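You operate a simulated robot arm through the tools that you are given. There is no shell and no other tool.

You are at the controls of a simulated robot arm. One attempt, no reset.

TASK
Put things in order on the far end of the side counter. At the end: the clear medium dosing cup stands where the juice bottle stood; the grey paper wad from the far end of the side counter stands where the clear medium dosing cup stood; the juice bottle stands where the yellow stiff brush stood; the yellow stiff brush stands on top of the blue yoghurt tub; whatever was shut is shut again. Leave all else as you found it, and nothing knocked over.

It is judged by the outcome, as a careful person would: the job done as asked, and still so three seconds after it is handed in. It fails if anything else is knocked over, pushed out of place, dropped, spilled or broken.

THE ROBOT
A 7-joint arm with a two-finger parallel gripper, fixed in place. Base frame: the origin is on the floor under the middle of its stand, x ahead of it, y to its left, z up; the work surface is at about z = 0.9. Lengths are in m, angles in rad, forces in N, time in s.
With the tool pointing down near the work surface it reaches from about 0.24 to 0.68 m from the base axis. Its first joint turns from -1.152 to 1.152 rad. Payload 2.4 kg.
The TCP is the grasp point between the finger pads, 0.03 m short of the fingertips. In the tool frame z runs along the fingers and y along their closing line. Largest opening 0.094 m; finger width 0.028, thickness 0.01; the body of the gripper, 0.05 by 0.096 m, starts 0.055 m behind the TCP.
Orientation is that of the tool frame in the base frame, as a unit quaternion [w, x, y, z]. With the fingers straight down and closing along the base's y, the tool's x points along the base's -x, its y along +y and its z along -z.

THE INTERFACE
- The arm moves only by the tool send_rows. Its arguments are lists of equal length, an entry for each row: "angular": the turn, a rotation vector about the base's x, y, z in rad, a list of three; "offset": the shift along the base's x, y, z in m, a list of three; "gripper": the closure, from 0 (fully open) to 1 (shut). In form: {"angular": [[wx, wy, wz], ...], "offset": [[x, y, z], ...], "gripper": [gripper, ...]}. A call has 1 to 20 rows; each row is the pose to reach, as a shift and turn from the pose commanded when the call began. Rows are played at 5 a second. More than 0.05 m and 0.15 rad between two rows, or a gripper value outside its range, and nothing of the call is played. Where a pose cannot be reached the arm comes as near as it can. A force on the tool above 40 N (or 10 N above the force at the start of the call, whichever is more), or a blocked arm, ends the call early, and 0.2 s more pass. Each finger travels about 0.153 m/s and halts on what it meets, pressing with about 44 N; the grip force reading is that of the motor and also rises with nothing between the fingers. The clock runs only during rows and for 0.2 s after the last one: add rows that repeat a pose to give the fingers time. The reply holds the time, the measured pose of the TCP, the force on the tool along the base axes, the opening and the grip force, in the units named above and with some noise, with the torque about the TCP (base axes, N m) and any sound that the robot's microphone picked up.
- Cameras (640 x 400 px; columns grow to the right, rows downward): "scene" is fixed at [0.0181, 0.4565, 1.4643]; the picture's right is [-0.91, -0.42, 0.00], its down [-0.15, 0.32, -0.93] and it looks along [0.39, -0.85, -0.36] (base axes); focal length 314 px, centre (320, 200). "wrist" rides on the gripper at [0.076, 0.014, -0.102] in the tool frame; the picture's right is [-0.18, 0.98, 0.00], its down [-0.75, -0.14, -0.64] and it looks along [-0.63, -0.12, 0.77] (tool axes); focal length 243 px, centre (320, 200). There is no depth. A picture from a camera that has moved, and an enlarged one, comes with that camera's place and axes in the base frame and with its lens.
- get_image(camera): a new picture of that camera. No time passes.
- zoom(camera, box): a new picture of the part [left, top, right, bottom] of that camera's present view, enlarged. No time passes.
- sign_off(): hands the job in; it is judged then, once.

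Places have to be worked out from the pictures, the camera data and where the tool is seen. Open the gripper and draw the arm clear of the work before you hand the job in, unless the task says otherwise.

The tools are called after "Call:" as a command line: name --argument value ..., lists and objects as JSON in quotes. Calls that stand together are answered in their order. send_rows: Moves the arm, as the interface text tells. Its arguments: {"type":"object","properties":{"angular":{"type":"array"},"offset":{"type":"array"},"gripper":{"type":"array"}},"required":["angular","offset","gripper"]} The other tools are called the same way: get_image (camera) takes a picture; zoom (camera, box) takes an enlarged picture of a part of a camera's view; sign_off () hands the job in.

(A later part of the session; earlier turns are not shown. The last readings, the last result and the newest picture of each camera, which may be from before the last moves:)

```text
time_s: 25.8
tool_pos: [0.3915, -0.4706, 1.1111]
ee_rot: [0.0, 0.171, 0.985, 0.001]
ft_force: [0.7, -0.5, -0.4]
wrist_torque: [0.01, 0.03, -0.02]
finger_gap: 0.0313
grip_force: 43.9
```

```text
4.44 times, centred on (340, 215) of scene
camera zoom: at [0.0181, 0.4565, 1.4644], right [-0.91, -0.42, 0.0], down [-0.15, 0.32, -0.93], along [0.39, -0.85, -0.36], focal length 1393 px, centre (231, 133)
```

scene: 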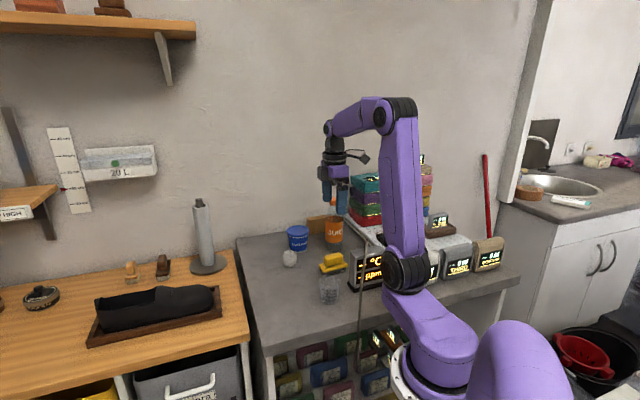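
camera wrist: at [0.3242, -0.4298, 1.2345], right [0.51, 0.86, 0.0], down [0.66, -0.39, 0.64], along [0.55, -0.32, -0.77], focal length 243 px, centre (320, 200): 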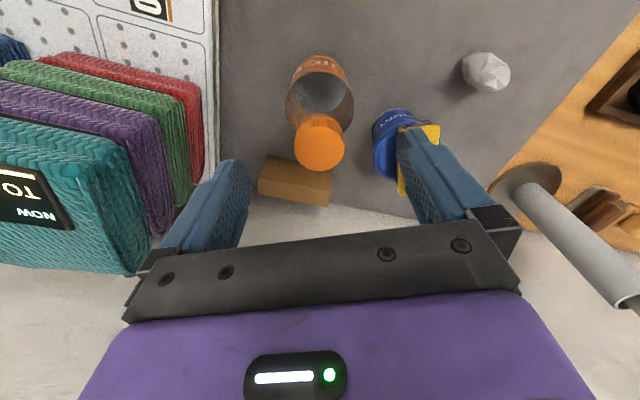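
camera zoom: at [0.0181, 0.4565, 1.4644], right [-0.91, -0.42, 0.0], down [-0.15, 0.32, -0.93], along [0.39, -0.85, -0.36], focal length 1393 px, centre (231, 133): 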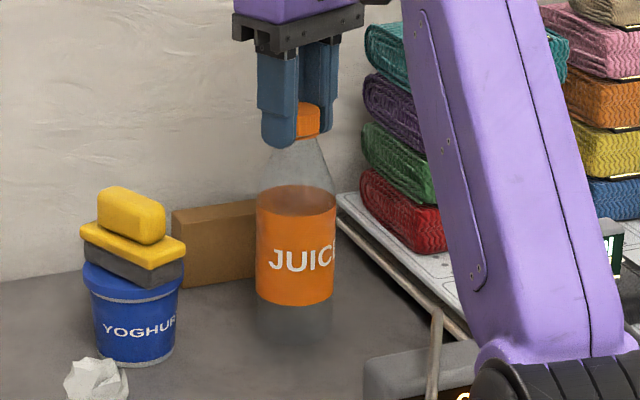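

The bottle hangs upright from the grip. I raise it a little more and carry it slowly to the brush's old spot at about (0.335, -0.330).

Call:
send_rows --angular '[[0, 0, 0], [0, 0, 0], [0, 0, 0], [0, 0, 0], [0, 0, 0], [0, 0, 0], [0, 0, 0], [0, 0, 0], [0, 0, 0], [0, 0, 0], [0, 0, 0], [0, 0, 0], [0, 0, 0], [0, 0, 0], [0, 0, 0], [0, 0, 0]]' --offset '[[0, 0, 0.006], [0, 0, 0.014], [-0.001, 0.003, 0.02], [-0.004, 0.01, 0.022], [-0.008, 0.02, 0.022], [-0.013, 0.032, 0.022], [-0.018, 0.045, 0.022], [-0.024, 0.06, 0.022], [-0.03, 0.075, 0.022], [-0.036, 0.09, 0.022], [-0.042, 0.105, 0.022], [-0.047, 0.118, 0.022], [-0.051, 0.128, 0.022], [-0.054, 0.136, 0.022], [-0.0555, 0.1395, 0.022], [-0.0555, 0.1395, 0.022]]' --gripper '[0.75, 0.75, 0.75, 0.75, 0.75, 0.75, 0.75, 0.75, 0.75, 0.75, 0.75, 0.75, 0.75, 0.75, 0.75, 0.75]'

Call:
zoom --camera "scene" --box '[270, 170, 400, 310]'

Call:
get_image --camera "wrist"

```text
time_s: 29.2
tool_pos: [0.336, -0.3288, 1.1334]
ee_rot: [0.001, 0.173, 0.985, 0.0]
ft_force: [-0.8, -0.4, -0.3]
wrist_torque: [-0.04, -0.02, 0.01]
finger_gap: 0.0313
grip_force: 43.9
```

```text
2.86 times, centred on (335, 240) of scene
camera zoom: at [0.0181, 0.4565, 1.4644], right [-0.91, -0.42, 0.0], down [-0.15, 0.32, -0.93], along [0.39, -0.85, -0.36], focal length 896 px, centre (277, 86)
```

zoom: 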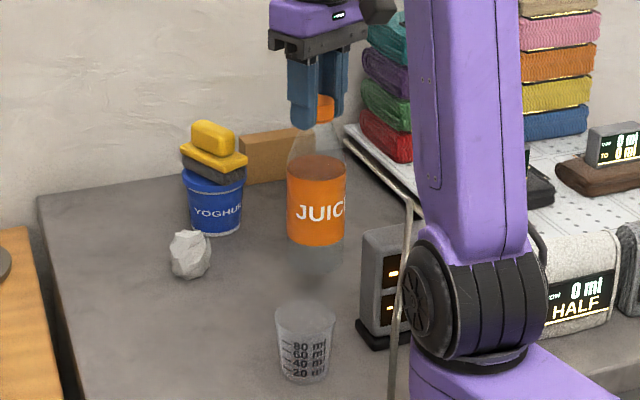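

```text
taken
camera wrist: at [0.2689, -0.2902, 1.235], right [0.51, 0.86, 0.0], down [0.66, -0.39, 0.64], along [0.55, -0.32, -0.77], focal length 243 px, centre (320, 200)
```

wrist: 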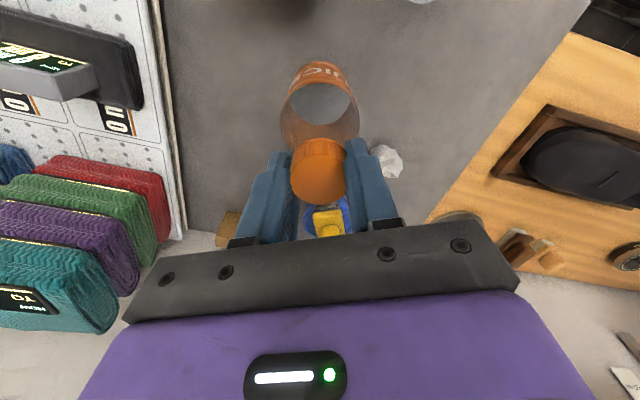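

The bottle is upright above the target. I lower it by nearly the same 38 mm it was raised and check for contact.

Call:
send_rows --angular '[[0, 0, 0], [0, 0, 0], [0, 0, 0], [0, 0, 0], [0, 0, 0], [0, 0, 0], [0, 0, 0], [0, 0, 0]]' --offset '[[0, -0.001, -0.007], [0, -0.001, -0.015], [0, -0.001, -0.023], [0, -0.001, -0.029], [0, -0.001, -0.033], [0, -0.001, -0.035], [0, -0.001, -0.0365], [0, -0.001, -0.0365]]' --gripper '[0.75, 0.75, 0.75, 0.75, 0.75, 0.75, 0.75, 0.75]'

Call:
zoom --camera "scene" --box '[300, 190, 370, 280]'

```text
time_s: 31.0
tool_pos: [0.3365, -0.3308, 1.0964]
ee_rot: [0.0, 0.172, 0.985, 0.0]
ft_force: [0.1, 0.3, -0.1]
wrist_torque: [0.03, -0.02, -0.02]
finger_gap: 0.0313
grip_force: 43.7
```

```text
4.44 times, centred on (335, 235) of scene
camera zoom: at [0.0181, 0.4565, 1.4644], right [-0.91, -0.42, 0.0], down [-0.15, 0.32, -0.93], along [0.39, -0.85, -0.36], focal length 1393 px, centre (253, 44)
```

zoom: 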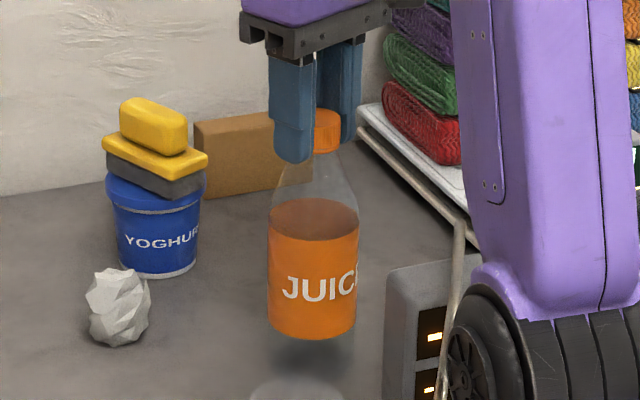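

There is no contact force yet at z=1.096. I go down another 2 mm slowly.

Call:
send_rows --angular '[[0, 0, 0], [0, 0, 0], [0, 0, 0]]' --offset '[[0, 0, -0.001], [0, 0, -0.002], [0, 0, -0.002]]' --gripper '[0.75, 0.75, 0.75]'

```text
time_s: 31.8
tool_pos: [0.3366, -0.3304, 1.0946]
ee_rot: [0.0, 0.172, 0.985, 0.0]
ft_force: [-0.1, 2.1, 14.0]
wrist_torque: [0.59, 0.18, 0.0]
finger_gap: 0.031
grip_force: 44.2
```

Contact at 14 N, so the bottle is on the counter. I ease up 1 mm to relieve the load and open slowly.

Call:
send_rows --angular '[[0, 0, 0], [0, 0, 0], [0, 0, 0], [0, 0, 0], [0, 0, 0], [0, 0, 0], [0, 0, 0]]' --offset '[[0, 0, 0.001], [0, 0, 0.001], [0, 0, 0.001], [0, 0, 0.001], [0, 0, 0.001], [0, 0, 0.001], [0, 0, 0.001]]' --gripper '[0.75, 0.66, 0.6, 0.5, 0.35, 0.2, 0.1]'

Call:
zoom --camera "scene" --box '[300, 190, 370, 280]'

Call:
get_image --camera "wrist"

```text
time_s: 33.4
tool_pos: [0.3358, -0.3313, 1.0944]
ee_rot: [0.0, 0.172, 0.985, 0.0]
ft_force: [0.2, 0.4, 0.2]
wrist_torque: [-0.03, 0.03, 0.01]
finger_gap: 0.0846
grip_force: 0.0
```

```text
4.44 times, centred on (335, 235) of scene
camera zoom: at [0.0181, 0.4565, 1.4643], right [-0.91, -0.42, 0.0], down [-0.15, 0.32, -0.93], along [0.39, -0.85, -0.36], focal length 1393 px, centre (253, 44)
```

zoom: 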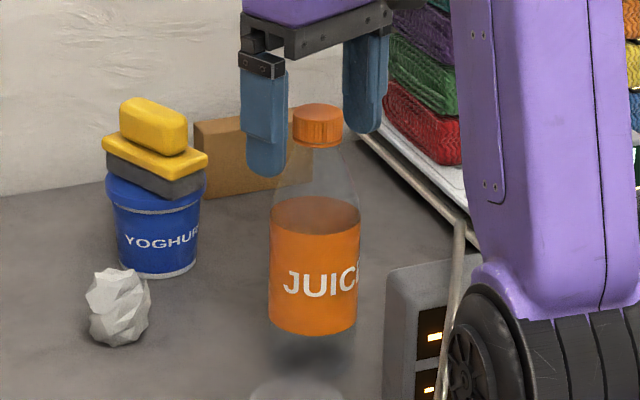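

```text
taken
camera wrist: at [0.2696, -0.293, 1.1972], right [0.51, 0.86, 0.0], down [0.66, -0.39, 0.64], along [0.55, -0.32, -0.77], focal length 243 px, centre (320, 200)
```

wrist: 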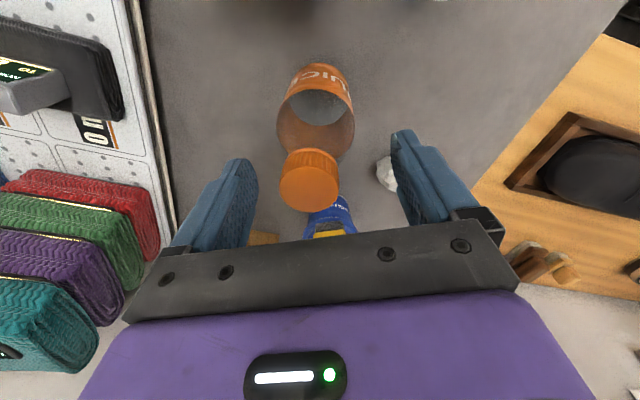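

The bottle stands upright at the brush's old spot. I rise clear and check it from above.

Call:
send_rows --angular '[[0, 0, 0], [0, 0, 0], [0, 0, 0], [0, 0, 0], [0, 0, 0], [0, 0, 0], [0, 0, 0]]' --offset '[[0, 0, 0.01], [0, 0, 0.025], [0, 0, 0.05], [0, 0, 0.075], [0, 0, 0.1], [0, 0, 0.115], [0, 0, 0.115]]' --gripper '[0.05, 0, 0, 0, 0, 0, 0]'

Call:
get_image --camera "wrist"

Call:
zoom --camera "scene" --box '[260, 190, 400, 310]'

```text
time_s: 35.0
tool_pos: [0.3352, -0.3303, 1.2103]
ee_rot: [-0.001, 0.172, 0.985, 0.0]
ft_force: [0.2, -0.9, -0.7]
wrist_torque: [-0.01, 0.03, 0.03]
finger_gap: 0.0937
grip_force: 0.0
```

```text
taken
camera wrist: at [0.2687, -0.2916, 1.3116], right [0.51, 0.86, 0.0], down [0.66, -0.39, 0.64], along [0.55, -0.32, -0.77], focal length 243 px, centre (320, 200)
```

wrist: 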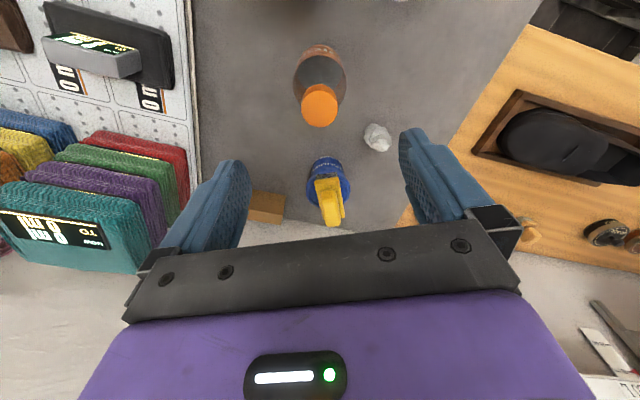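

```text
3.33 times, centred on (330, 250) of scene
camera zoom: at [0.0181, 0.4565, 1.4643], right [-0.91, -0.42, 0.0], down [-0.15, 0.32, -0.93], along [0.39, -0.85, -0.36], focal length 1045 px, centre (287, 33)
```

zoom: 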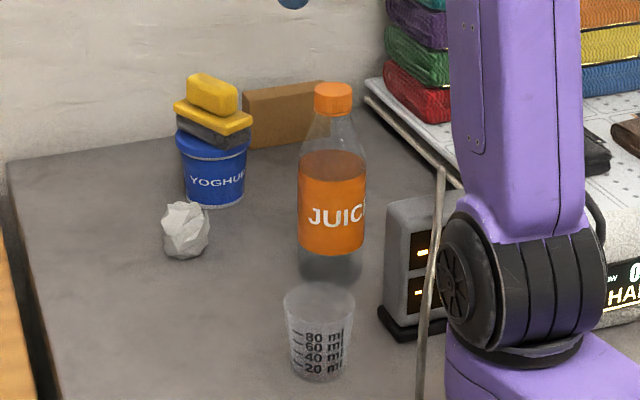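

The bottle is right on the target at (0.335, -0.330) and upright. Next is the cup: I move high over it, turning so the fingers close along x and the camera is on the +y side, away from the rod.

Call:
send_rows --angular '[[0, 0, -0.1], [0, 0, -0.22], [0, 0, -0.34], [0, 0, -0.46], [0, 0, -0.58], [0, 0, -0.7], [0, 0, -0.82], [0, 0, -0.94], [0, 0, -1.06], [0, 0, -1.17], [0, 0, -1.225], [0, 0, -1.225]]' --offset '[[-0.003, 0.008, 0], [-0.008, 0.022, 0], [-0.013, 0.037, 0], [-0.018, 0.053, 0], [-0.023, 0.069, 0], [-0.028, 0.085, 0], [-0.033, 0.1, 0], [-0.038, 0.114, -0.01], [-0.042, 0.124, -0.02], [-0.045, 0.13, -0.03], [-0.046, 0.132, -0.04], [-0.046, 0.132, -0.04]]' --gripper '[0, 0, 0, 0, 0, 0, 0, 0, 0, 0, 0, 0]'

Call:
get_image --camera "wrist"

Call:
get_image --camera "scene"

```text
time_s: 37.6
tool_pos: [0.2911, -0.1987, 1.169]
ee_rot: [0.0, 0.707, 0.707, 0.0]
ft_force: [0.4, 0.9, 0.0]
wrist_torque: [0.01, -0.01, -0.04]
finger_gap: 0.0939
grip_force: 0.0
```

```text
taken
camera wrist: at [0.3045, -0.1232, 1.2712], right [0.98, -0.18, 0.0], down [-0.14, -0.75, 0.64], along [-0.12, -0.63, -0.77], focal length 243 px, centre (320, 200)
```

wrist: 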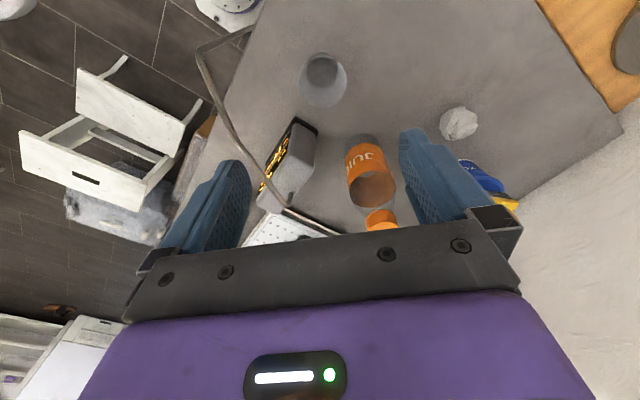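

```text
taken
```

scene: 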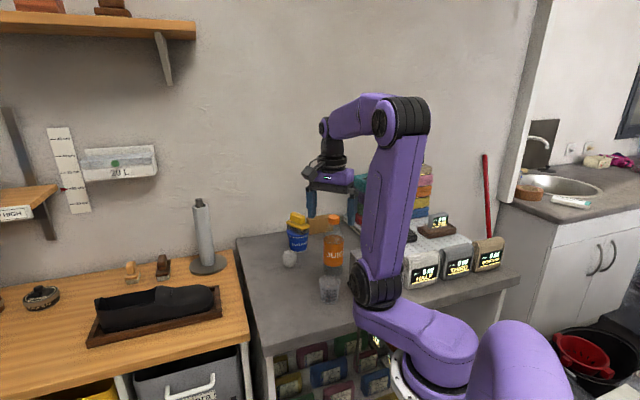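

The rod is well off to the left of the gripper in this view. I zoom in on the cup to centre on it.

Call:
zoom --camera "wrist" --box '[180, 20, 400, 240]'

Call:
zoom --camera "wrist" --box '[290, 40, 360, 115]'

```text
1.82 times, centred on (290, 130) of wrist
camera zoom: at [0.3045, -0.1232, 1.2712], right [0.98, -0.18, 0.0], down [-0.14, -0.75, 0.64], along [-0.12, -0.63, -0.77], focal length 441 px, centre (374, 327)
```

zoom: 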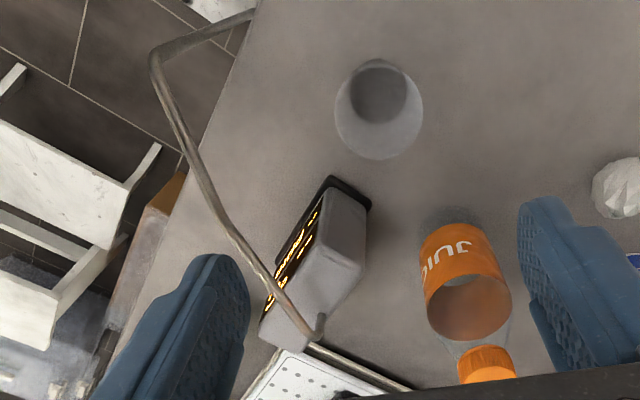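

```text
5.33 times, centred on (325, 78) of wrist
camera zoom: at [0.3045, -0.1232, 1.2712], right [0.98, -0.18, 0.0], down [-0.14, -0.75, 0.64], along [-0.12, -0.63, -0.77], focal length 1294 px, centre (293, 853)
```

zoom: 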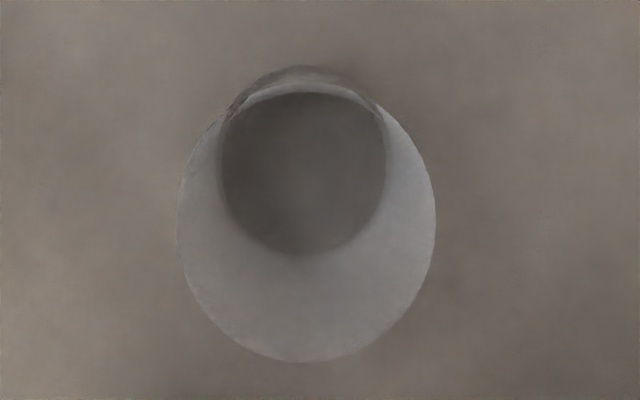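

The cup's rim centre is at about (0.293, -0.199), dia 0.057, just 2–3 mm in +x from the tool axis. I correct that, descend to z≈1.01 and check the clearances.

Call:
send_rows --angular '[[0, 0, 0], [0, 0, 0], [0, 0, 0], [0, 0, 0], [0, 0, 0], [0, 0, 0], [0, 0, 0]]' --offset '[[0.0015, 0, -0.025], [0.0025, 0, -0.055], [0.0025, 0, -0.085], [0.0025, 0, -0.115], [0.0025, 0, -0.14], [0.0025, 0, -0.157], [0.0025, 0, -0.157]]' --gripper '[0, 0, 0, 0, 0, 0, 0]'

Call:
get_image --camera "wrist"

Call:
zoom --camera "scene" --box '[280, 220, 400, 320]'

```text
time_s: 39.2
tool_pos: [0.292, -0.1999, 1.0131]
ee_rot: [0.001, 0.707, 0.707, -0.001]
ft_force: [-0.4, 0.0, 0.0]
wrist_torque: [0.0, 0.01, 0.0]
finger_gap: 0.094
grip_force: 0.0
```

```text
taken
camera wrist: at [0.3061, -0.1245, 1.1145], right [0.98, -0.18, 0.0], down [-0.14, -0.75, 0.64], along [-0.12, -0.63, -0.77], focal length 243 px, centre (320, 200)
```

wrist: 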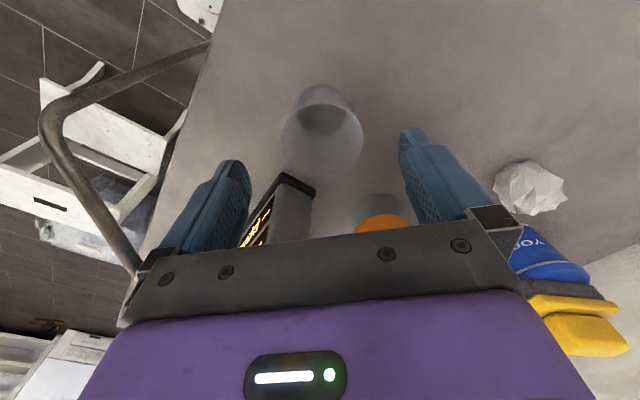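

```text
4.00 times, centred on (340, 270) of scene
camera zoom: at [0.0181, 0.4565, 1.4643], right [-0.91, -0.42, 0.0], down [-0.15, 0.32, -0.93], along [0.39, -0.85, -0.36], focal length 1254 px, centre (240, -80)
```

zoom: 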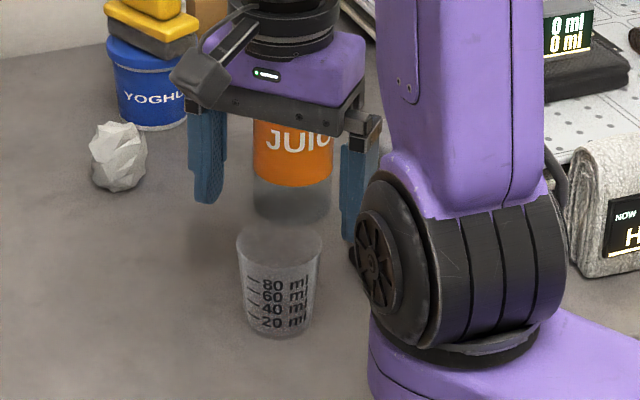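

Clearances look fine. I zoom in on the rim to fine-tune the centring before the final descent.

Call:
zoom --camera "wrist" --box '[260, 70, 380, 190]'

```text
3.33 times, centred on (320, 130) of wrist
camera zoom: at [0.3061, -0.1245, 1.1145], right [0.98, -0.18, 0.0], down [-0.14, -0.75, 0.64], along [-0.12, -0.63, -0.77], focal length 809 px, centre (320, 433)
```

zoom: 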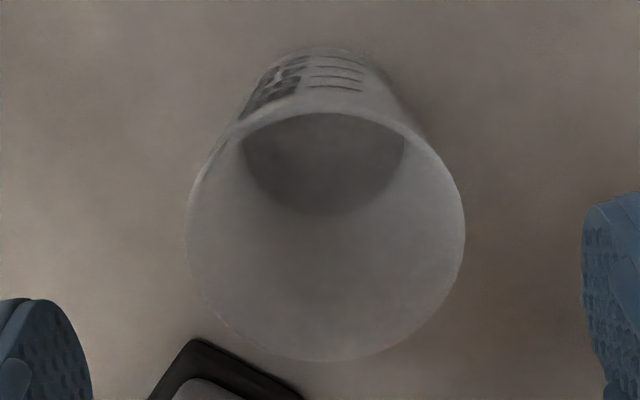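

The rim centre is at (0.2935, -0.197). I correct 1.5 mm in x and 3 mm in y, descend to TCP z≈0.950 and close to a gap of about 0.06, just short of contact.

Call:
send_rows --angular '[[0, 0, 0], [0, 0, 0], [0, 0, 0], [0, 0, 0], [0, 0, 0], [0, 0, 0], [0, 0, 0], [0, 0, 0]]' --offset '[[0.001, 0.0015, -0.015], [0.0015, 0.003, -0.032], [0.0015, 0.003, -0.048], [0.0015, 0.003, -0.058], [0.0015, 0.003, -0.062], [0.0015, 0.003, -0.062], [0.0015, 0.003, -0.062], [0.0015, 0.003, -0.062]]' --gripper '[0, 0, 0, 0, 0, 0.2, 0.34, 0.34]'

Call:
zoom --camera "wrist" --box '[200, 60, 440, 260]'

Call:
zoom --camera "scene" --box '[290, 230, 390, 320]'

```text
time_s: 41.0
tool_pos: [0.2949, -0.1962, 0.952]
ee_rot: [0.0, 0.707, 0.707, 0.001]
ft_force: [0.8, 0.0, -0.3]
wrist_torque: [0.02, -0.01, 0.04]
finger_gap: 0.0619
grip_force: 0.0
```

```text
2.00 times, centred on (320, 160) of wrist
camera zoom: at [0.3084, -0.1211, 1.0536], right [0.98, -0.18, 0.0], down [-0.14, -0.75, 0.64], along [-0.12, -0.63, -0.77], focal length 485 px, centre (320, 280)
```

zoom: 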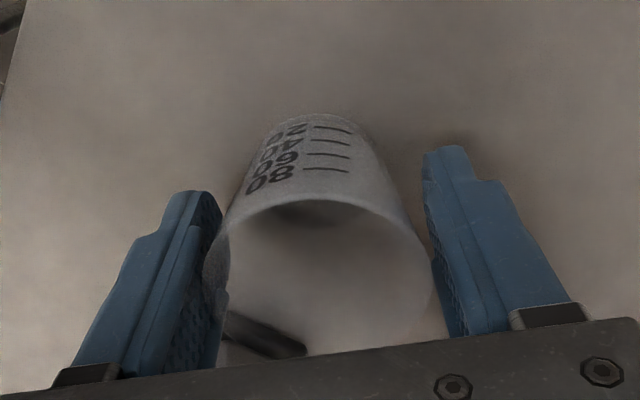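

```text
4.44 times, centred on (340, 275) of scene
camera zoom: at [0.0181, 0.4565, 1.4644], right [-0.91, -0.42, 0.0], down [-0.15, 0.32, -0.93], along [0.39, -0.85, -0.36], focal length 1393 px, centre (231, -133)
```

zoom: 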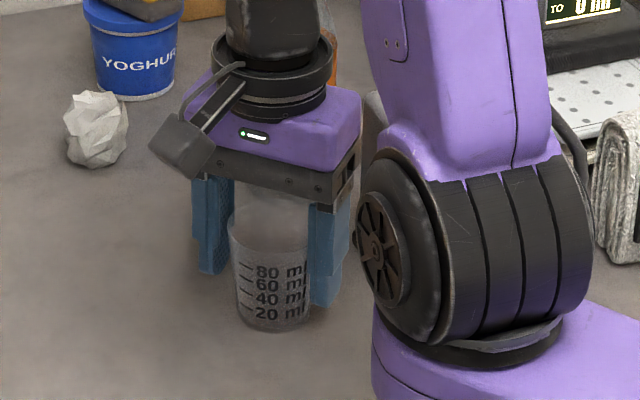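

The cup sits centred between the fingers. I close gently in small steps to see the contact width and force.

Call:
send_rows --angular '[[0, 0, 0], [0, 0, 0], [0, 0, 0], [0, 0, 0]]' --offset '[[0, 0, 0], [0, 0, 0], [0, 0, 0], [0, 0, 0]]' --gripper '[0.38, 0.42, 0.44, 0.44]'

Call:
zoom --camera "wrist" --box '[200, 60, 440, 260]'

```text
time_s: 42.0
tool_pos: [0.2949, -0.1965, 0.9518]
ee_rot: [-0.001, 0.707, 0.708, 0.0]
ft_force: [-0.6, 0.6, 0.0]
wrist_torque: [0.01, -0.01, 0.01]
finger_gap: 0.0553
grip_force: 44.1
```

```text
2.00 times, centred on (320, 160) of wrist
camera zoom: at [0.3084, -0.1211, 1.0537], right [0.98, -0.18, 0.0], down [-0.14, -0.75, 0.64], along [-0.12, -0.63, -0.77], focal length 485 px, centre (320, 280)
```

zoom: 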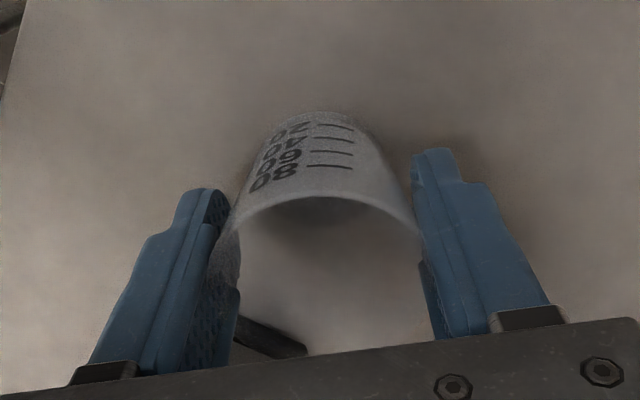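

The cup is gripped at 0.055. I lift slowly by 2 cm first and check that it stays upright in the grip.

Call:
send_rows --angular '[[0, 0, 0], [0, 0, 0], [0, 0, 0], [0, 0, 0], [0, 0, 0], [0, 0, 0]]' --offset '[[0, 0, 0.003], [0, 0, 0.007], [0, 0, 0.012], [0, 0, 0.017], [0, 0, 0.02], [0, 0, 0.02]]' --gripper '[0.46, 0.46, 0.46, 0.46, 0.46, 0.46]'

Call:
zoom --camera "wrist" --box '[200, 60, 440, 260]'

Call:
zoom --camera "scene" --box '[290, 230, 390, 320]'

```text
time_s: 43.4
tool_pos: [0.293, -0.1971, 0.9703]
ee_rot: [0.0, 0.708, 0.707, 0.0]
ft_force: [0.3, 0.3, 0.5]
wrist_torque: [-0.02, -0.01, 0.03]
finger_gap: 0.0552
grip_force: 43.6
```

```text
2.00 times, centred on (320, 160) of wrist
camera zoom: at [0.3078, -0.1208, 1.0735], right [0.98, -0.18, 0.0], down [-0.14, -0.75, 0.64], along [-0.12, -0.63, -0.77], focal length 485 px, centre (320, 280)
```

zoom: 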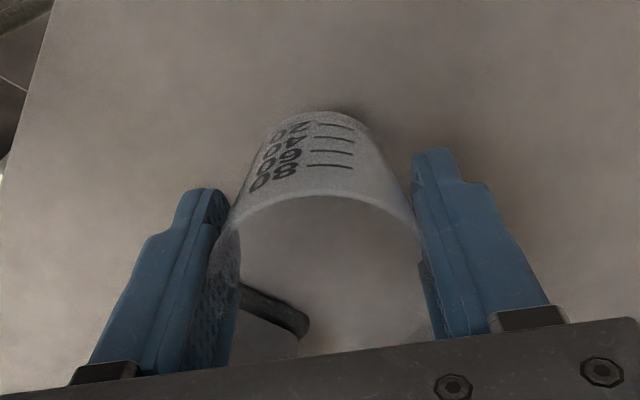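

```text
4.44 times, centred on (340, 275) of scene
camera zoom: at [0.0181, 0.4565, 1.4644], right [-0.91, -0.42, 0.0], down [-0.15, 0.32, -0.93], along [0.39, -0.85, -0.36], focal length 1393 px, centre (231, -133)
```

zoom: 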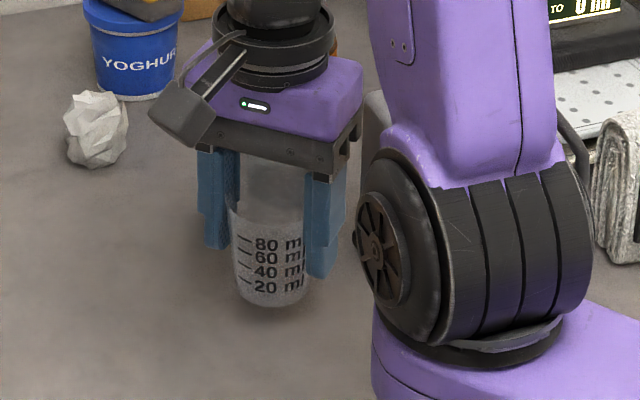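

The cup is held upright; its base is about 0.052 below the TCP. I raise it to z≈1.18 so it clears the bottle's cap by about 4 cm.

Call:
send_rows --angular '[[0, 0, 0], [0, 0, 0], [0, 0, 0], [0, 0, 0], [0, 0, 0], [0, 0, 0], [0, 0, 0], [0, 0, 0], [0, 0, 0], [0, 0, 0]]' --offset '[[0, 0, 0.01], [0, 0, 0.03], [0, 0, 0.055], [0, 0, 0.085], [0, 0, 0.115], [0, 0, 0.145], [0, 0, 0.175], [0, 0, 0.198], [0, 0, 0.21], [0, 0, 0.21]]' --gripper '[0.46, 0.46, 0.46, 0.46, 0.46, 0.46, 0.46, 0.46, 0.46, 0.46]'

Call:
get_image --camera "wrist"

Call:
zoom --camera "scene" --box '[250, 150, 400, 310]'

```text
time_s: 45.6
tool_pos: [0.295, -0.1937, 1.1805]
ee_rot: [0.0, 0.707, 0.707, 0.0]
ft_force: [0.1, 0.1, -0.3]
wrist_torque: [-0.03, -0.01, -0.01]
finger_gap: 0.0554
grip_force: 43.9
```

```text
taken
camera wrist: at [0.3102, -0.1184, 1.2829], right [0.98, -0.18, 0.0], down [-0.14, -0.75, 0.64], along [-0.12, -0.63, -0.77], focal length 243 px, centre (320, 200)
```

wrist: 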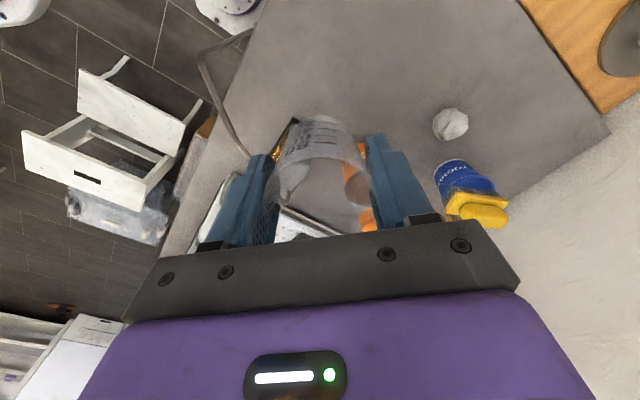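

```text
2.50 times, centred on (325, 230) of scene
camera zoom: at [0.0181, 0.4565, 1.4644], right [-0.91, -0.42, 0.0], down [-0.15, 0.32, -0.93], along [0.39, -0.85, -0.36], focal length 784 px, centre (308, 125)
```

zoom: 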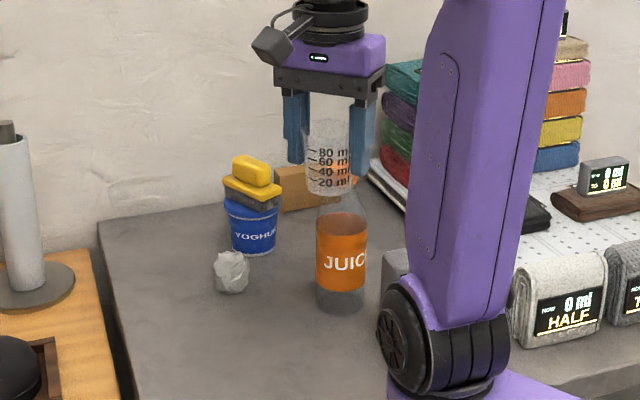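

The cup is steady at the travel height. I carry it on a curve around the +x side of the bottle to above the bottle's old spot, turning back so the camera faces the free side there.

Call:
send_rows --angular '[[0, 0, 0.05], [0, 0, 0.14], [0, 0, 0.24], [0, 0, 0.35], [0, 0, 0.46], [0, 0, 0.57], [0, 0, 0.68], [0, 0, 0.79], [0, 0, 0.9], [0, 0, 1.01], [0, 0, 1.11], [0, 0, 1.2], [0, 0, 1.28], [0, 0, 1.35], [0, 0, 1.396], [0, 0, 1.396], [0, 0, 1.396], [0, 0, 1.396], [0, 0, 1.396], [0, 0, 1.396]]' --offset '[[0.008, -0.009, 0], [0.02, -0.024, 0], [0.033, -0.039, 0], [0.046, -0.055, 0], [0.059, -0.07, 0], [0.071, -0.085, 0], [0.083, -0.1, 0], [0.093, -0.115, 0], [0.1, -0.131, 0], [0.104, -0.148, 0], [0.106, -0.166, 0], [0.106, -0.185, 0], [0.104, -0.204, 0], [0.102, -0.222, 0], [0.1, -0.238, 0], [0.098, -0.252, 0], [0.096, -0.264, 0], [0.095, -0.271, 0], [0.095, -0.273, 0], [0.095, -0.273, 0]]' --gripper '[0.46, 0.46, 0.46, 0.46, 0.46, 0.46, 0.46, 0.46, 0.46, 0.46, 0.46, 0.46, 0.46, 0.46, 0.46, 0.46, 0.46, 0.46, 0.46, 0.46]'

Call:
get_image --camera "wrist"

Call:
zoom --camera "scene" --box '[250, 150, 400, 310]'

```text
time_s: 49.8
tool_pos: [0.3871, -0.4683, 1.1809]
ee_rot: [-0.001, 0.087, 0.996, 0.0]
ft_force: [0.2, -0.2, -0.1]
wrist_torque: [-0.01, 0.03, -0.04]
finger_gap: 0.0549
grip_force: 44.4
```

```text
taken
camera wrist: at [0.3153, -0.442, 1.2827], right [0.35, 0.94, 0.0], down [0.72, -0.27, 0.64], along [0.6, -0.23, -0.77], focal length 243 px, centre (320, 200)
```

wrist: 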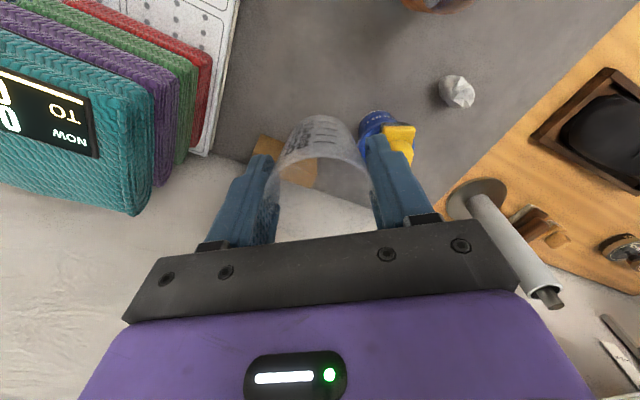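

```text
2.50 times, centred on (325, 230) of scene
camera zoom: at [0.0181, 0.4565, 1.4644], right [-0.91, -0.42, 0.0], down [-0.15, 0.32, -0.93], along [0.39, -0.85, -0.36], focal length 784 px, centre (308, 125)
```

zoom: 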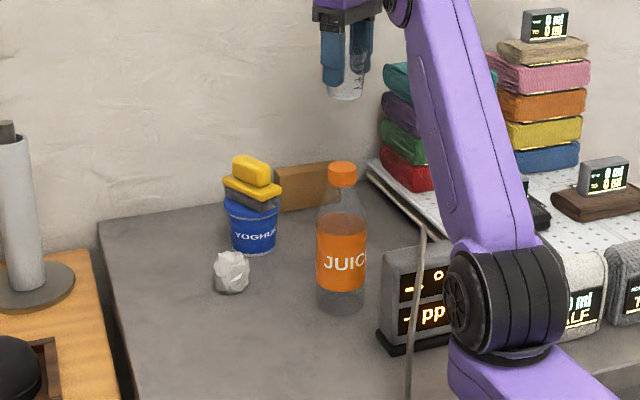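

I'm directly above the bottle's old spot. The bottle now stands between here and the base, so before descending I check how the forearm passes relative to it.

Call:
get_image --camera "scene"

Call:
zoom --camera "scene" --box '[290, 60, 430, 200]'

```text
taken
```

scene: 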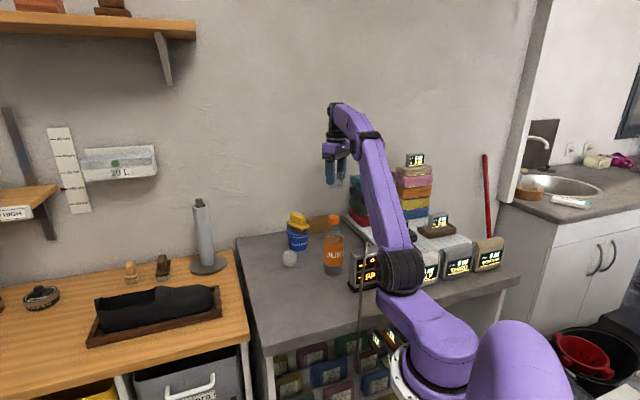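

```text
2.86 times, centred on (360, 130) of scene
camera zoom: at [0.0181, 0.4565, 1.4644], right [-0.91, -0.42, 0.0], down [-0.15, 0.32, -0.93], along [0.39, -0.85, -0.36], focal length 896 px, centre (206, 400)
```

zoom: 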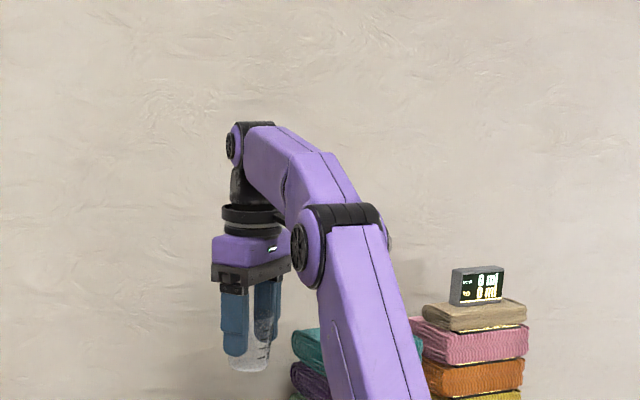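

From the pictures, the elbow and forearm stay well above the bottle: I predict about 10 cm of clearance when the TCP is low. I descend with the cup to a few cm above the counter.

Call:
send_rows --angular '[[0, 0, 0], [0, 0, 0], [0, 0, 0], [0, 0, 0], [0, 0, 0], [0, 0, 0], [0, 0, 0], [0, 0, 0], [0, 0, 0]]' --offset '[[0.001, 0, -0.02], [0.0015, 0, -0.045], [0.0015, 0, -0.07], [0.0015, 0, -0.095], [0.0015, 0, -0.12], [0.0015, 0, -0.145], [0.0015, 0, -0.17], [0.0015, 0, -0.19], [0.0015, 0, -0.19]]' --gripper '[0.46, 0.46, 0.46, 0.46, 0.46, 0.46, 0.46, 0.46, 0.46]'

Call:
zoom --camera "scene" --box '[270, 130, 400, 290]'

Call:
get_image --camera "wrist"

```text
time_s: 51.8
tool_pos: [0.3899, -0.471, 0.9913]
ee_rot: [0.0, 0.088, 0.996, 0.0]
ft_force: [0.2, 0.5, 0.0]
wrist_torque: [0.02, -0.02, 0.05]
finger_gap: 0.0549
grip_force: 43.7
```

```text
2.50 times, centred on (335, 210) of scene
camera zoom: at [0.0181, 0.4565, 1.4644], right [-0.91, -0.42, 0.0], down [-0.15, 0.32, -0.93], along [0.39, -0.85, -0.36], focal length 784 px, centre (282, 175)
```

zoom: 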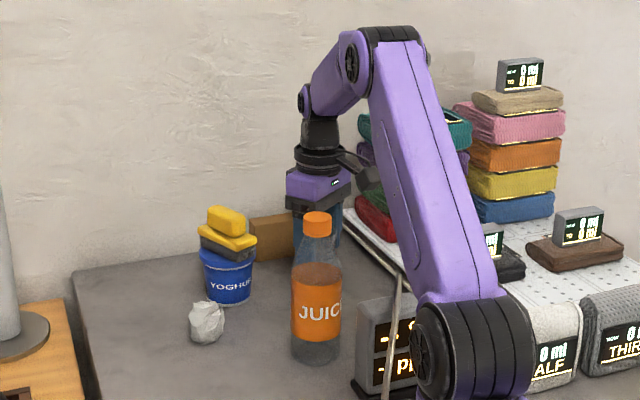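

```text
taken
camera wrist: at [0.3186, -0.4436, 1.093], right [0.35, 0.94, 0.0], down [0.72, -0.27, 0.64], along [0.6, -0.23, -0.77], focal length 243 px, centre (320, 200)
```

wrist: 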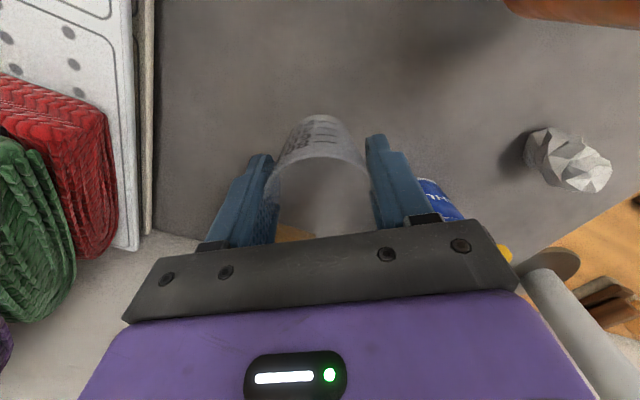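

All is clear: the arm passes above the bottle with room. I continue down to about 2–3 mm above the counter.

Call:
send_rows --angular '[[0, 0, 0], [0, 0, 0], [0, 0, 0], [0, 0, 0], [0, 0, 0], [0, 0, 0], [0, 0, 0]]' --offset '[[-0.0005, 0.001, -0.01], [-0.0005, 0.0015, -0.02], [-0.0005, 0.0015, -0.028], [-0.0005, 0.0015, -0.033], [-0.0005, 0.0015, -0.036], [-0.0005, 0.0015, -0.038], [-0.0005, 0.0015, -0.038]]' --gripper '[0.46, 0.46, 0.46, 0.46, 0.46, 0.46, 0.46]'

Call:
zoom --camera "wrist" --box '[200, 60, 440, 260]'

```text
time_s: 53.4
tool_pos: [0.3912, -0.4681, 0.9524]
ee_rot: [0.0, 0.087, 0.996, 0.0]
ft_force: [0.4, -0.6, 0.6]
wrist_torque: [0.03, 0.02, 0.04]
finger_gap: 0.0552
grip_force: 43.9
```

```text
2.00 times, centred on (320, 160) of wrist
camera zoom: at [0.3178, -0.4412, 1.0545], right [0.35, 0.94, 0.0], down [0.72, -0.27, 0.64], along [0.6, -0.23, -0.77], focal length 485 px, centre (320, 280)
```

zoom: 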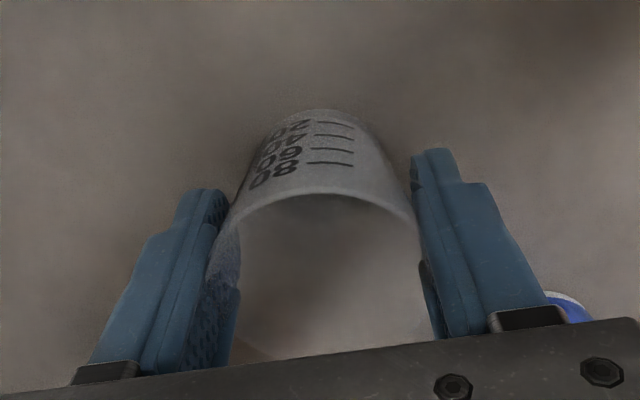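

The height is almost equal to that at pick-up and there is no force yet. I go down 1.5 mm more to feel the contact.

Call:
send_rows --angular '[[0, 0, 0], [0, 0, 0], [0, 0, 0]]' --offset '[[0, 0, -0.001], [0, 0, -0.0015], [0, 0, -0.0015]]' --gripper '[0.46, 0.46, 0.46]'

```text
time_s: 54.2
tool_pos: [0.3892, -0.4678, 0.9515]
ee_rot: [0.0, 0.087, 0.996, 0.0]
ft_force: [0.8, 0.3, -0.3]
wrist_torque: [-0.02, 0.01, 0.02]
finger_gap: 0.0549
grip_force: 44.0
```

Call:
send_rows --angular '[[0, 0, 0], [0, 0, 0], [0, 0, 0]]' --offset '[[0, 0, -0.0005], [0, 0, -0.001], [0, 0, -0.001]]' --gripper '[0.46, 0.46, 0.46]'

```text
time_s: 55.0
tool_pos: [0.3899, -0.4683, 0.952]
ee_rot: [0.0, 0.087, 0.996, 0.0]
ft_force: [0.2, 0.4, 8.0]
wrist_torque: [0.07, 0.01, -0.01]
finger_gap: 0.055
grip_force: 44.1
```

Contact at 8 N, so the cup stands on the counter. I ease up slightly and open the fingers slowly.

Call:
send_rows --angular '[[0, 0, 0], [0, 0, 0], [0, 0, 0], [0, 0, 0], [0, 0, 0], [0, 0, 0]]' --offset '[[0, 0, 0.0007], [0, 0, 0.0007], [0, 0, 0.0007], [0, 0, 0.0007], [0, 0, 0.0007], [0, 0, 0.0007]]' --gripper '[0.42, 0.38, 0.32, 0.22, 0.1, 0.05]'

Call:
get_image --camera "wrist"

Call:
zoom --camera "scene" --box '[290, 190, 390, 280]'

```text
time_s: 56.4
tool_pos: [0.391, -0.4677, 0.9505]
ee_rot: [-0.001, 0.088, 0.996, -0.001]
ft_force: [-0.4, -0.6, 0.4]
wrist_torque: [0.01, 0.02, 0.0]
finger_gap: 0.0897
grip_force: 0.0
```

```text
taken
camera wrist: at [0.3174, -0.4412, 1.0534], right [0.35, 0.94, 0.0], down [0.72, -0.27, 0.64], along [0.6, -0.23, -0.77], focal length 243 px, centre (320, 200)
```

wrist: 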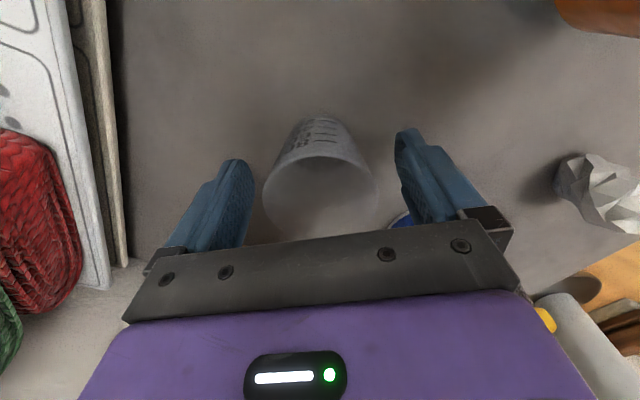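

```text
4.44 times, centred on (340, 235) of scene
camera zoom: at [0.0181, 0.4565, 1.4643], right [-0.91, -0.42, 0.0], down [-0.15, 0.32, -0.93], along [0.39, -0.85, -0.36], focal length 1393 px, centre (231, 44)
```

zoom: 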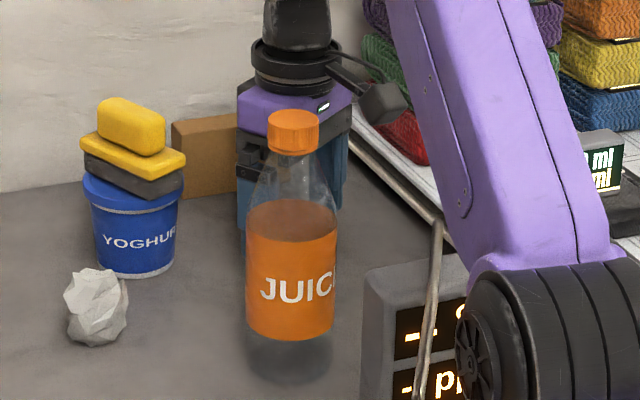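

The cup stands in the bottle's old place with the fingers clear on both sides. I rise straight up before heading for the wad.

Call:
send_rows --angular '[[0, 0, 0], [0, 0, 0], [0, 0, 0], [0, 0, 0], [0, 0, 0], [0, 0, 0], [0, 0, 0], [0, 0, 0], [0, 0, 0]]' --offset '[[0, 0, 0.01], [0, 0, 0.03], [0, 0, 0.06], [0, 0, 0.09], [0, 0, 0.12], [0, 0, 0.15], [0, 0, 0.18], [0, 0, 0.21], [0, 0, 0.22]]' --gripper '[0.02, 0, 0, 0, 0, 0, 0, 0, 0]'

Call:
get_image --camera "wrist"

Call:
zoom --camera "scene" --box '[270, 180, 390, 290]'

```text
time_s: 58.4
tool_pos: [0.3898, -0.4673, 1.171]
ee_rot: [0.0, 0.087, 0.996, 0.0]
ft_force: [-0.8, -1.1, -0.3]
wrist_torque: [0.0, -0.03, 0.0]
finger_gap: 0.0942
grip_force: 0.1
```

```text
taken
camera wrist: at [0.3166, -0.44, 1.2726], right [0.35, 0.94, 0.0], down [0.72, -0.27, 0.64], along [0.6, -0.23, -0.77], focal length 243 px, centre (320, 200)
```

wrist: 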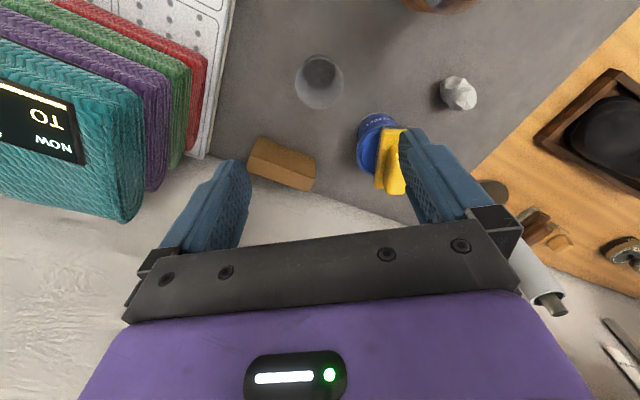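

```text
3.64 times, centred on (330, 235) of scene
camera zoom: at [0.0181, 0.4565, 1.4643], right [-0.91, -0.42, 0.0], down [-0.15, 0.32, -0.93], along [0.39, -0.85, -0.36], focal length 1140 px, centre (284, 73)
```

zoom: 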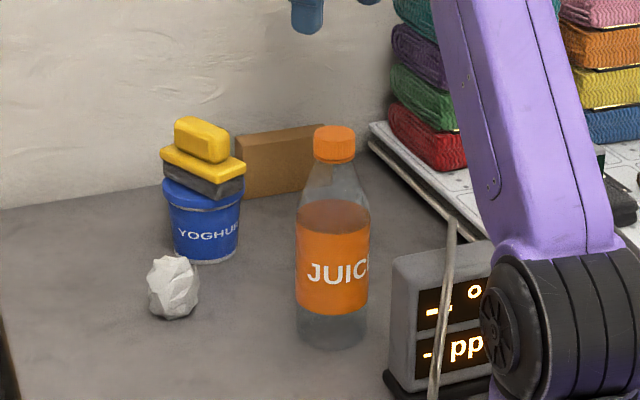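

The cup is centred on the bottle's old spot. I move above the wad, turning so the fingers and camera stay away from the tub.

Call:
send_rows --angular '[[0, 0, -0.04], [0, 0, -0.1], [0, 0, -0.17], [0, 0, -0.24], [0, 0, -0.31], [0, 0, -0.38], [0, 0, -0.45], [0, 0, -0.52], [0, 0, -0.58], [0, 0, -0.61], [0, 0, -0.61], [0, 0, -0.61]]' --offset '[[0.005, 0.01, 0], [0.014, 0.026, 0], [0.023, 0.044, 0], [0.033, 0.063, 0], [0.043, 0.082, 0], [0.053, 0.101, 0], [0.063, 0.12, 0], [0.072, 0.138, -0.005], [0.079, 0.152, -0.015], [0.084, 0.161, -0.03], [0.085, 0.163, -0.04], [0.085, 0.163, -0.04]]' --gripper '[0, 0, 0, 0, 0, 0, 0, 0, 0, 0, 0, 0]'

Call:
get_image --camera "wrist"

Call:
zoom --camera "scene" --box '[250, 180, 390, 290]'

```text
time_s: 61.0
tool_pos: [0.4746, -0.3055, 1.1301]
ee_rot: [0.0, 0.383, 0.924, 0.0]
ft_force: [0.2, -0.2, 0.0]
wrist_torque: [0.0, 0.02, 0.03]
finger_gap: 0.0941
grip_force: 0.1
```

```text
taken
camera wrist: at [0.4304, -0.2413, 1.2325], right [0.82, 0.57, 0.0], down [0.43, -0.63, 0.64], along [0.36, -0.53, -0.77], focal length 243 px, centre (320, 200)
```

wrist: 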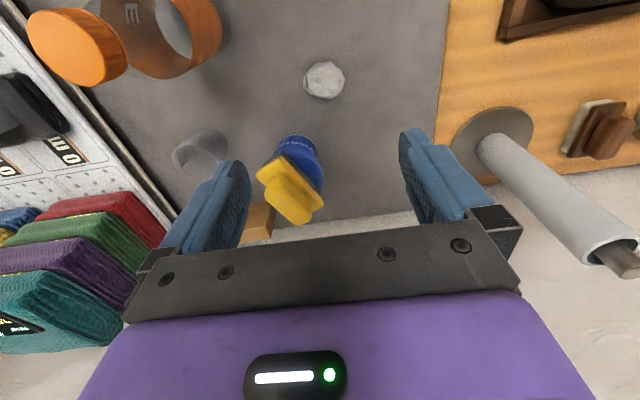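

```text
3.64 times, centred on (320, 235) of scene
camera zoom: at [0.0181, 0.4565, 1.4643], right [-0.91, -0.42, 0.0], down [-0.15, 0.32, -0.93], along [0.39, -0.85, -0.36], focal length 1140 px, centre (320, 73)
```

zoom: 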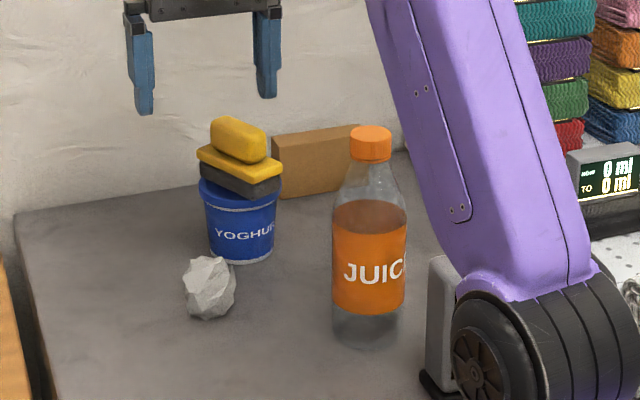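

The wad is almost under the tool axis. I zoom in on it for its exact centre and shape.

Call:
zoom --camera "wrist" --box '[280, 40, 370, 120]'

Call:
zoom --camera "scene" --box '[270, 240, 310, 275]'

```text
5.00 times, centred on (325, 80) of wrist
camera zoom: at [0.4304, -0.2413, 1.2325], right [0.82, 0.57, 0.0], down [0.43, -0.63, 0.64], along [0.36, -0.53, -0.77], focal length 1213 px, centre (295, 800)
```

zoom: 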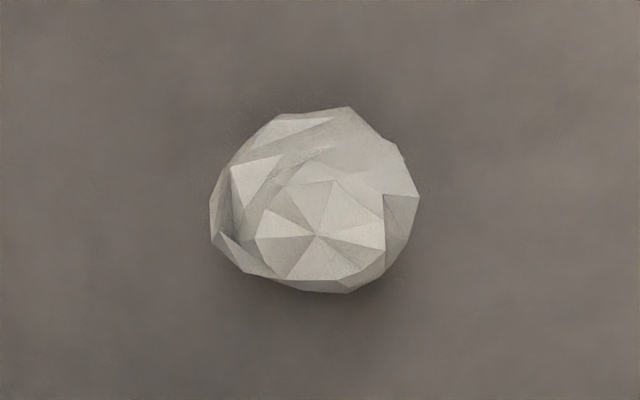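

```text
11.43 times, centred on (290, 258) of scene
camera zoom: at [0.0181, 0.4565, 1.4643], right [-0.91, -0.42, 0.0], down [-0.15, 0.32, -0.93], along [0.39, -0.85, -0.36], focal length 3583 px, centre (663, -457)
```

zoom: 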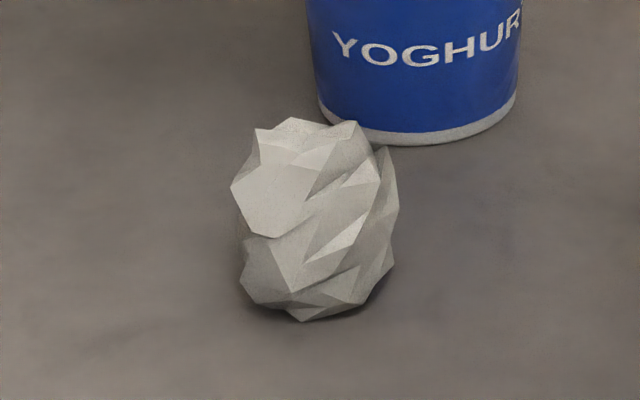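

The wad is at about (0.4765, -0.300), roughly 0.047 across and 0.045 tall. I centre on it and descend to z≈0.97, with the fingers straddling it.

Call:
send_rows --angular '[[0, 0, 0], [0, 0, 0], [0, 0, 0], [0, 0, 0], [0, 0, 0], [0, 0, 0], [0, 0, 0]]' --offset '[[0.001, 0.003, -0.025], [0.002, 0.0055, -0.055], [0.002, 0.0055, -0.085], [0.002, 0.0055, -0.115], [0.002, 0.0055, -0.14], [0.002, 0.0055, -0.16], [0.002, 0.0055, -0.16]]' --gripper '[0, 0, 0, 0, 0, 0, 0]'

Call:
get_image --camera "wrist"

Call:
zoom --camera "scene" --box '[250, 190, 350, 280]'

```text
time_s: 62.6
tool_pos: [0.4792, -0.3009, 0.9702]
ee_rot: [0.0, 0.382, 0.924, 0.0]
ft_force: [0.6, -0.1, 0.2]
wrist_torque: [-0.02, 0.02, 0.01]
finger_gap: 0.094
grip_force: 0.2
```

```text
taken
camera wrist: at [0.4344, -0.2375, 1.0729], right [0.82, 0.57, 0.0], down [0.43, -0.63, 0.64], along [0.36, -0.53, -0.77], focal length 243 px, centre (320, 200)
```

wrist: 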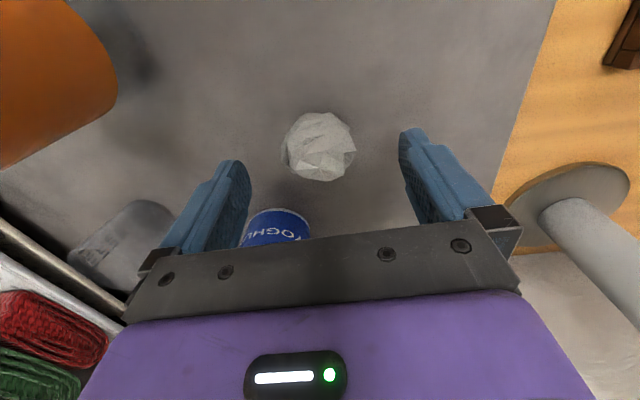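

```text
4.44 times, centred on (300, 235) of scene
camera zoom: at [0.0181, 0.4565, 1.4644], right [-0.91, -0.42, 0.0], down [-0.15, 0.32, -0.93], along [0.39, -0.85, -0.36], focal length 1393 px, centre (409, 44)
```

zoom: 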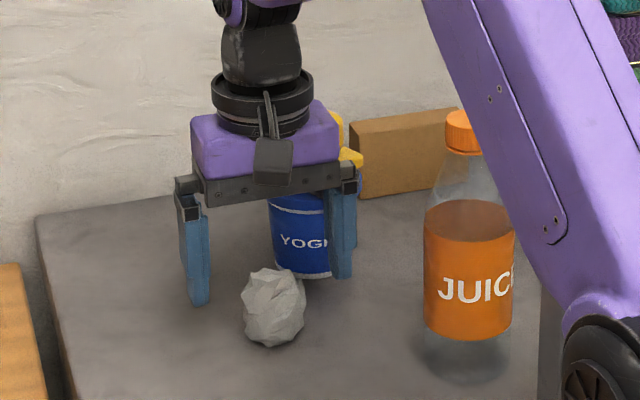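

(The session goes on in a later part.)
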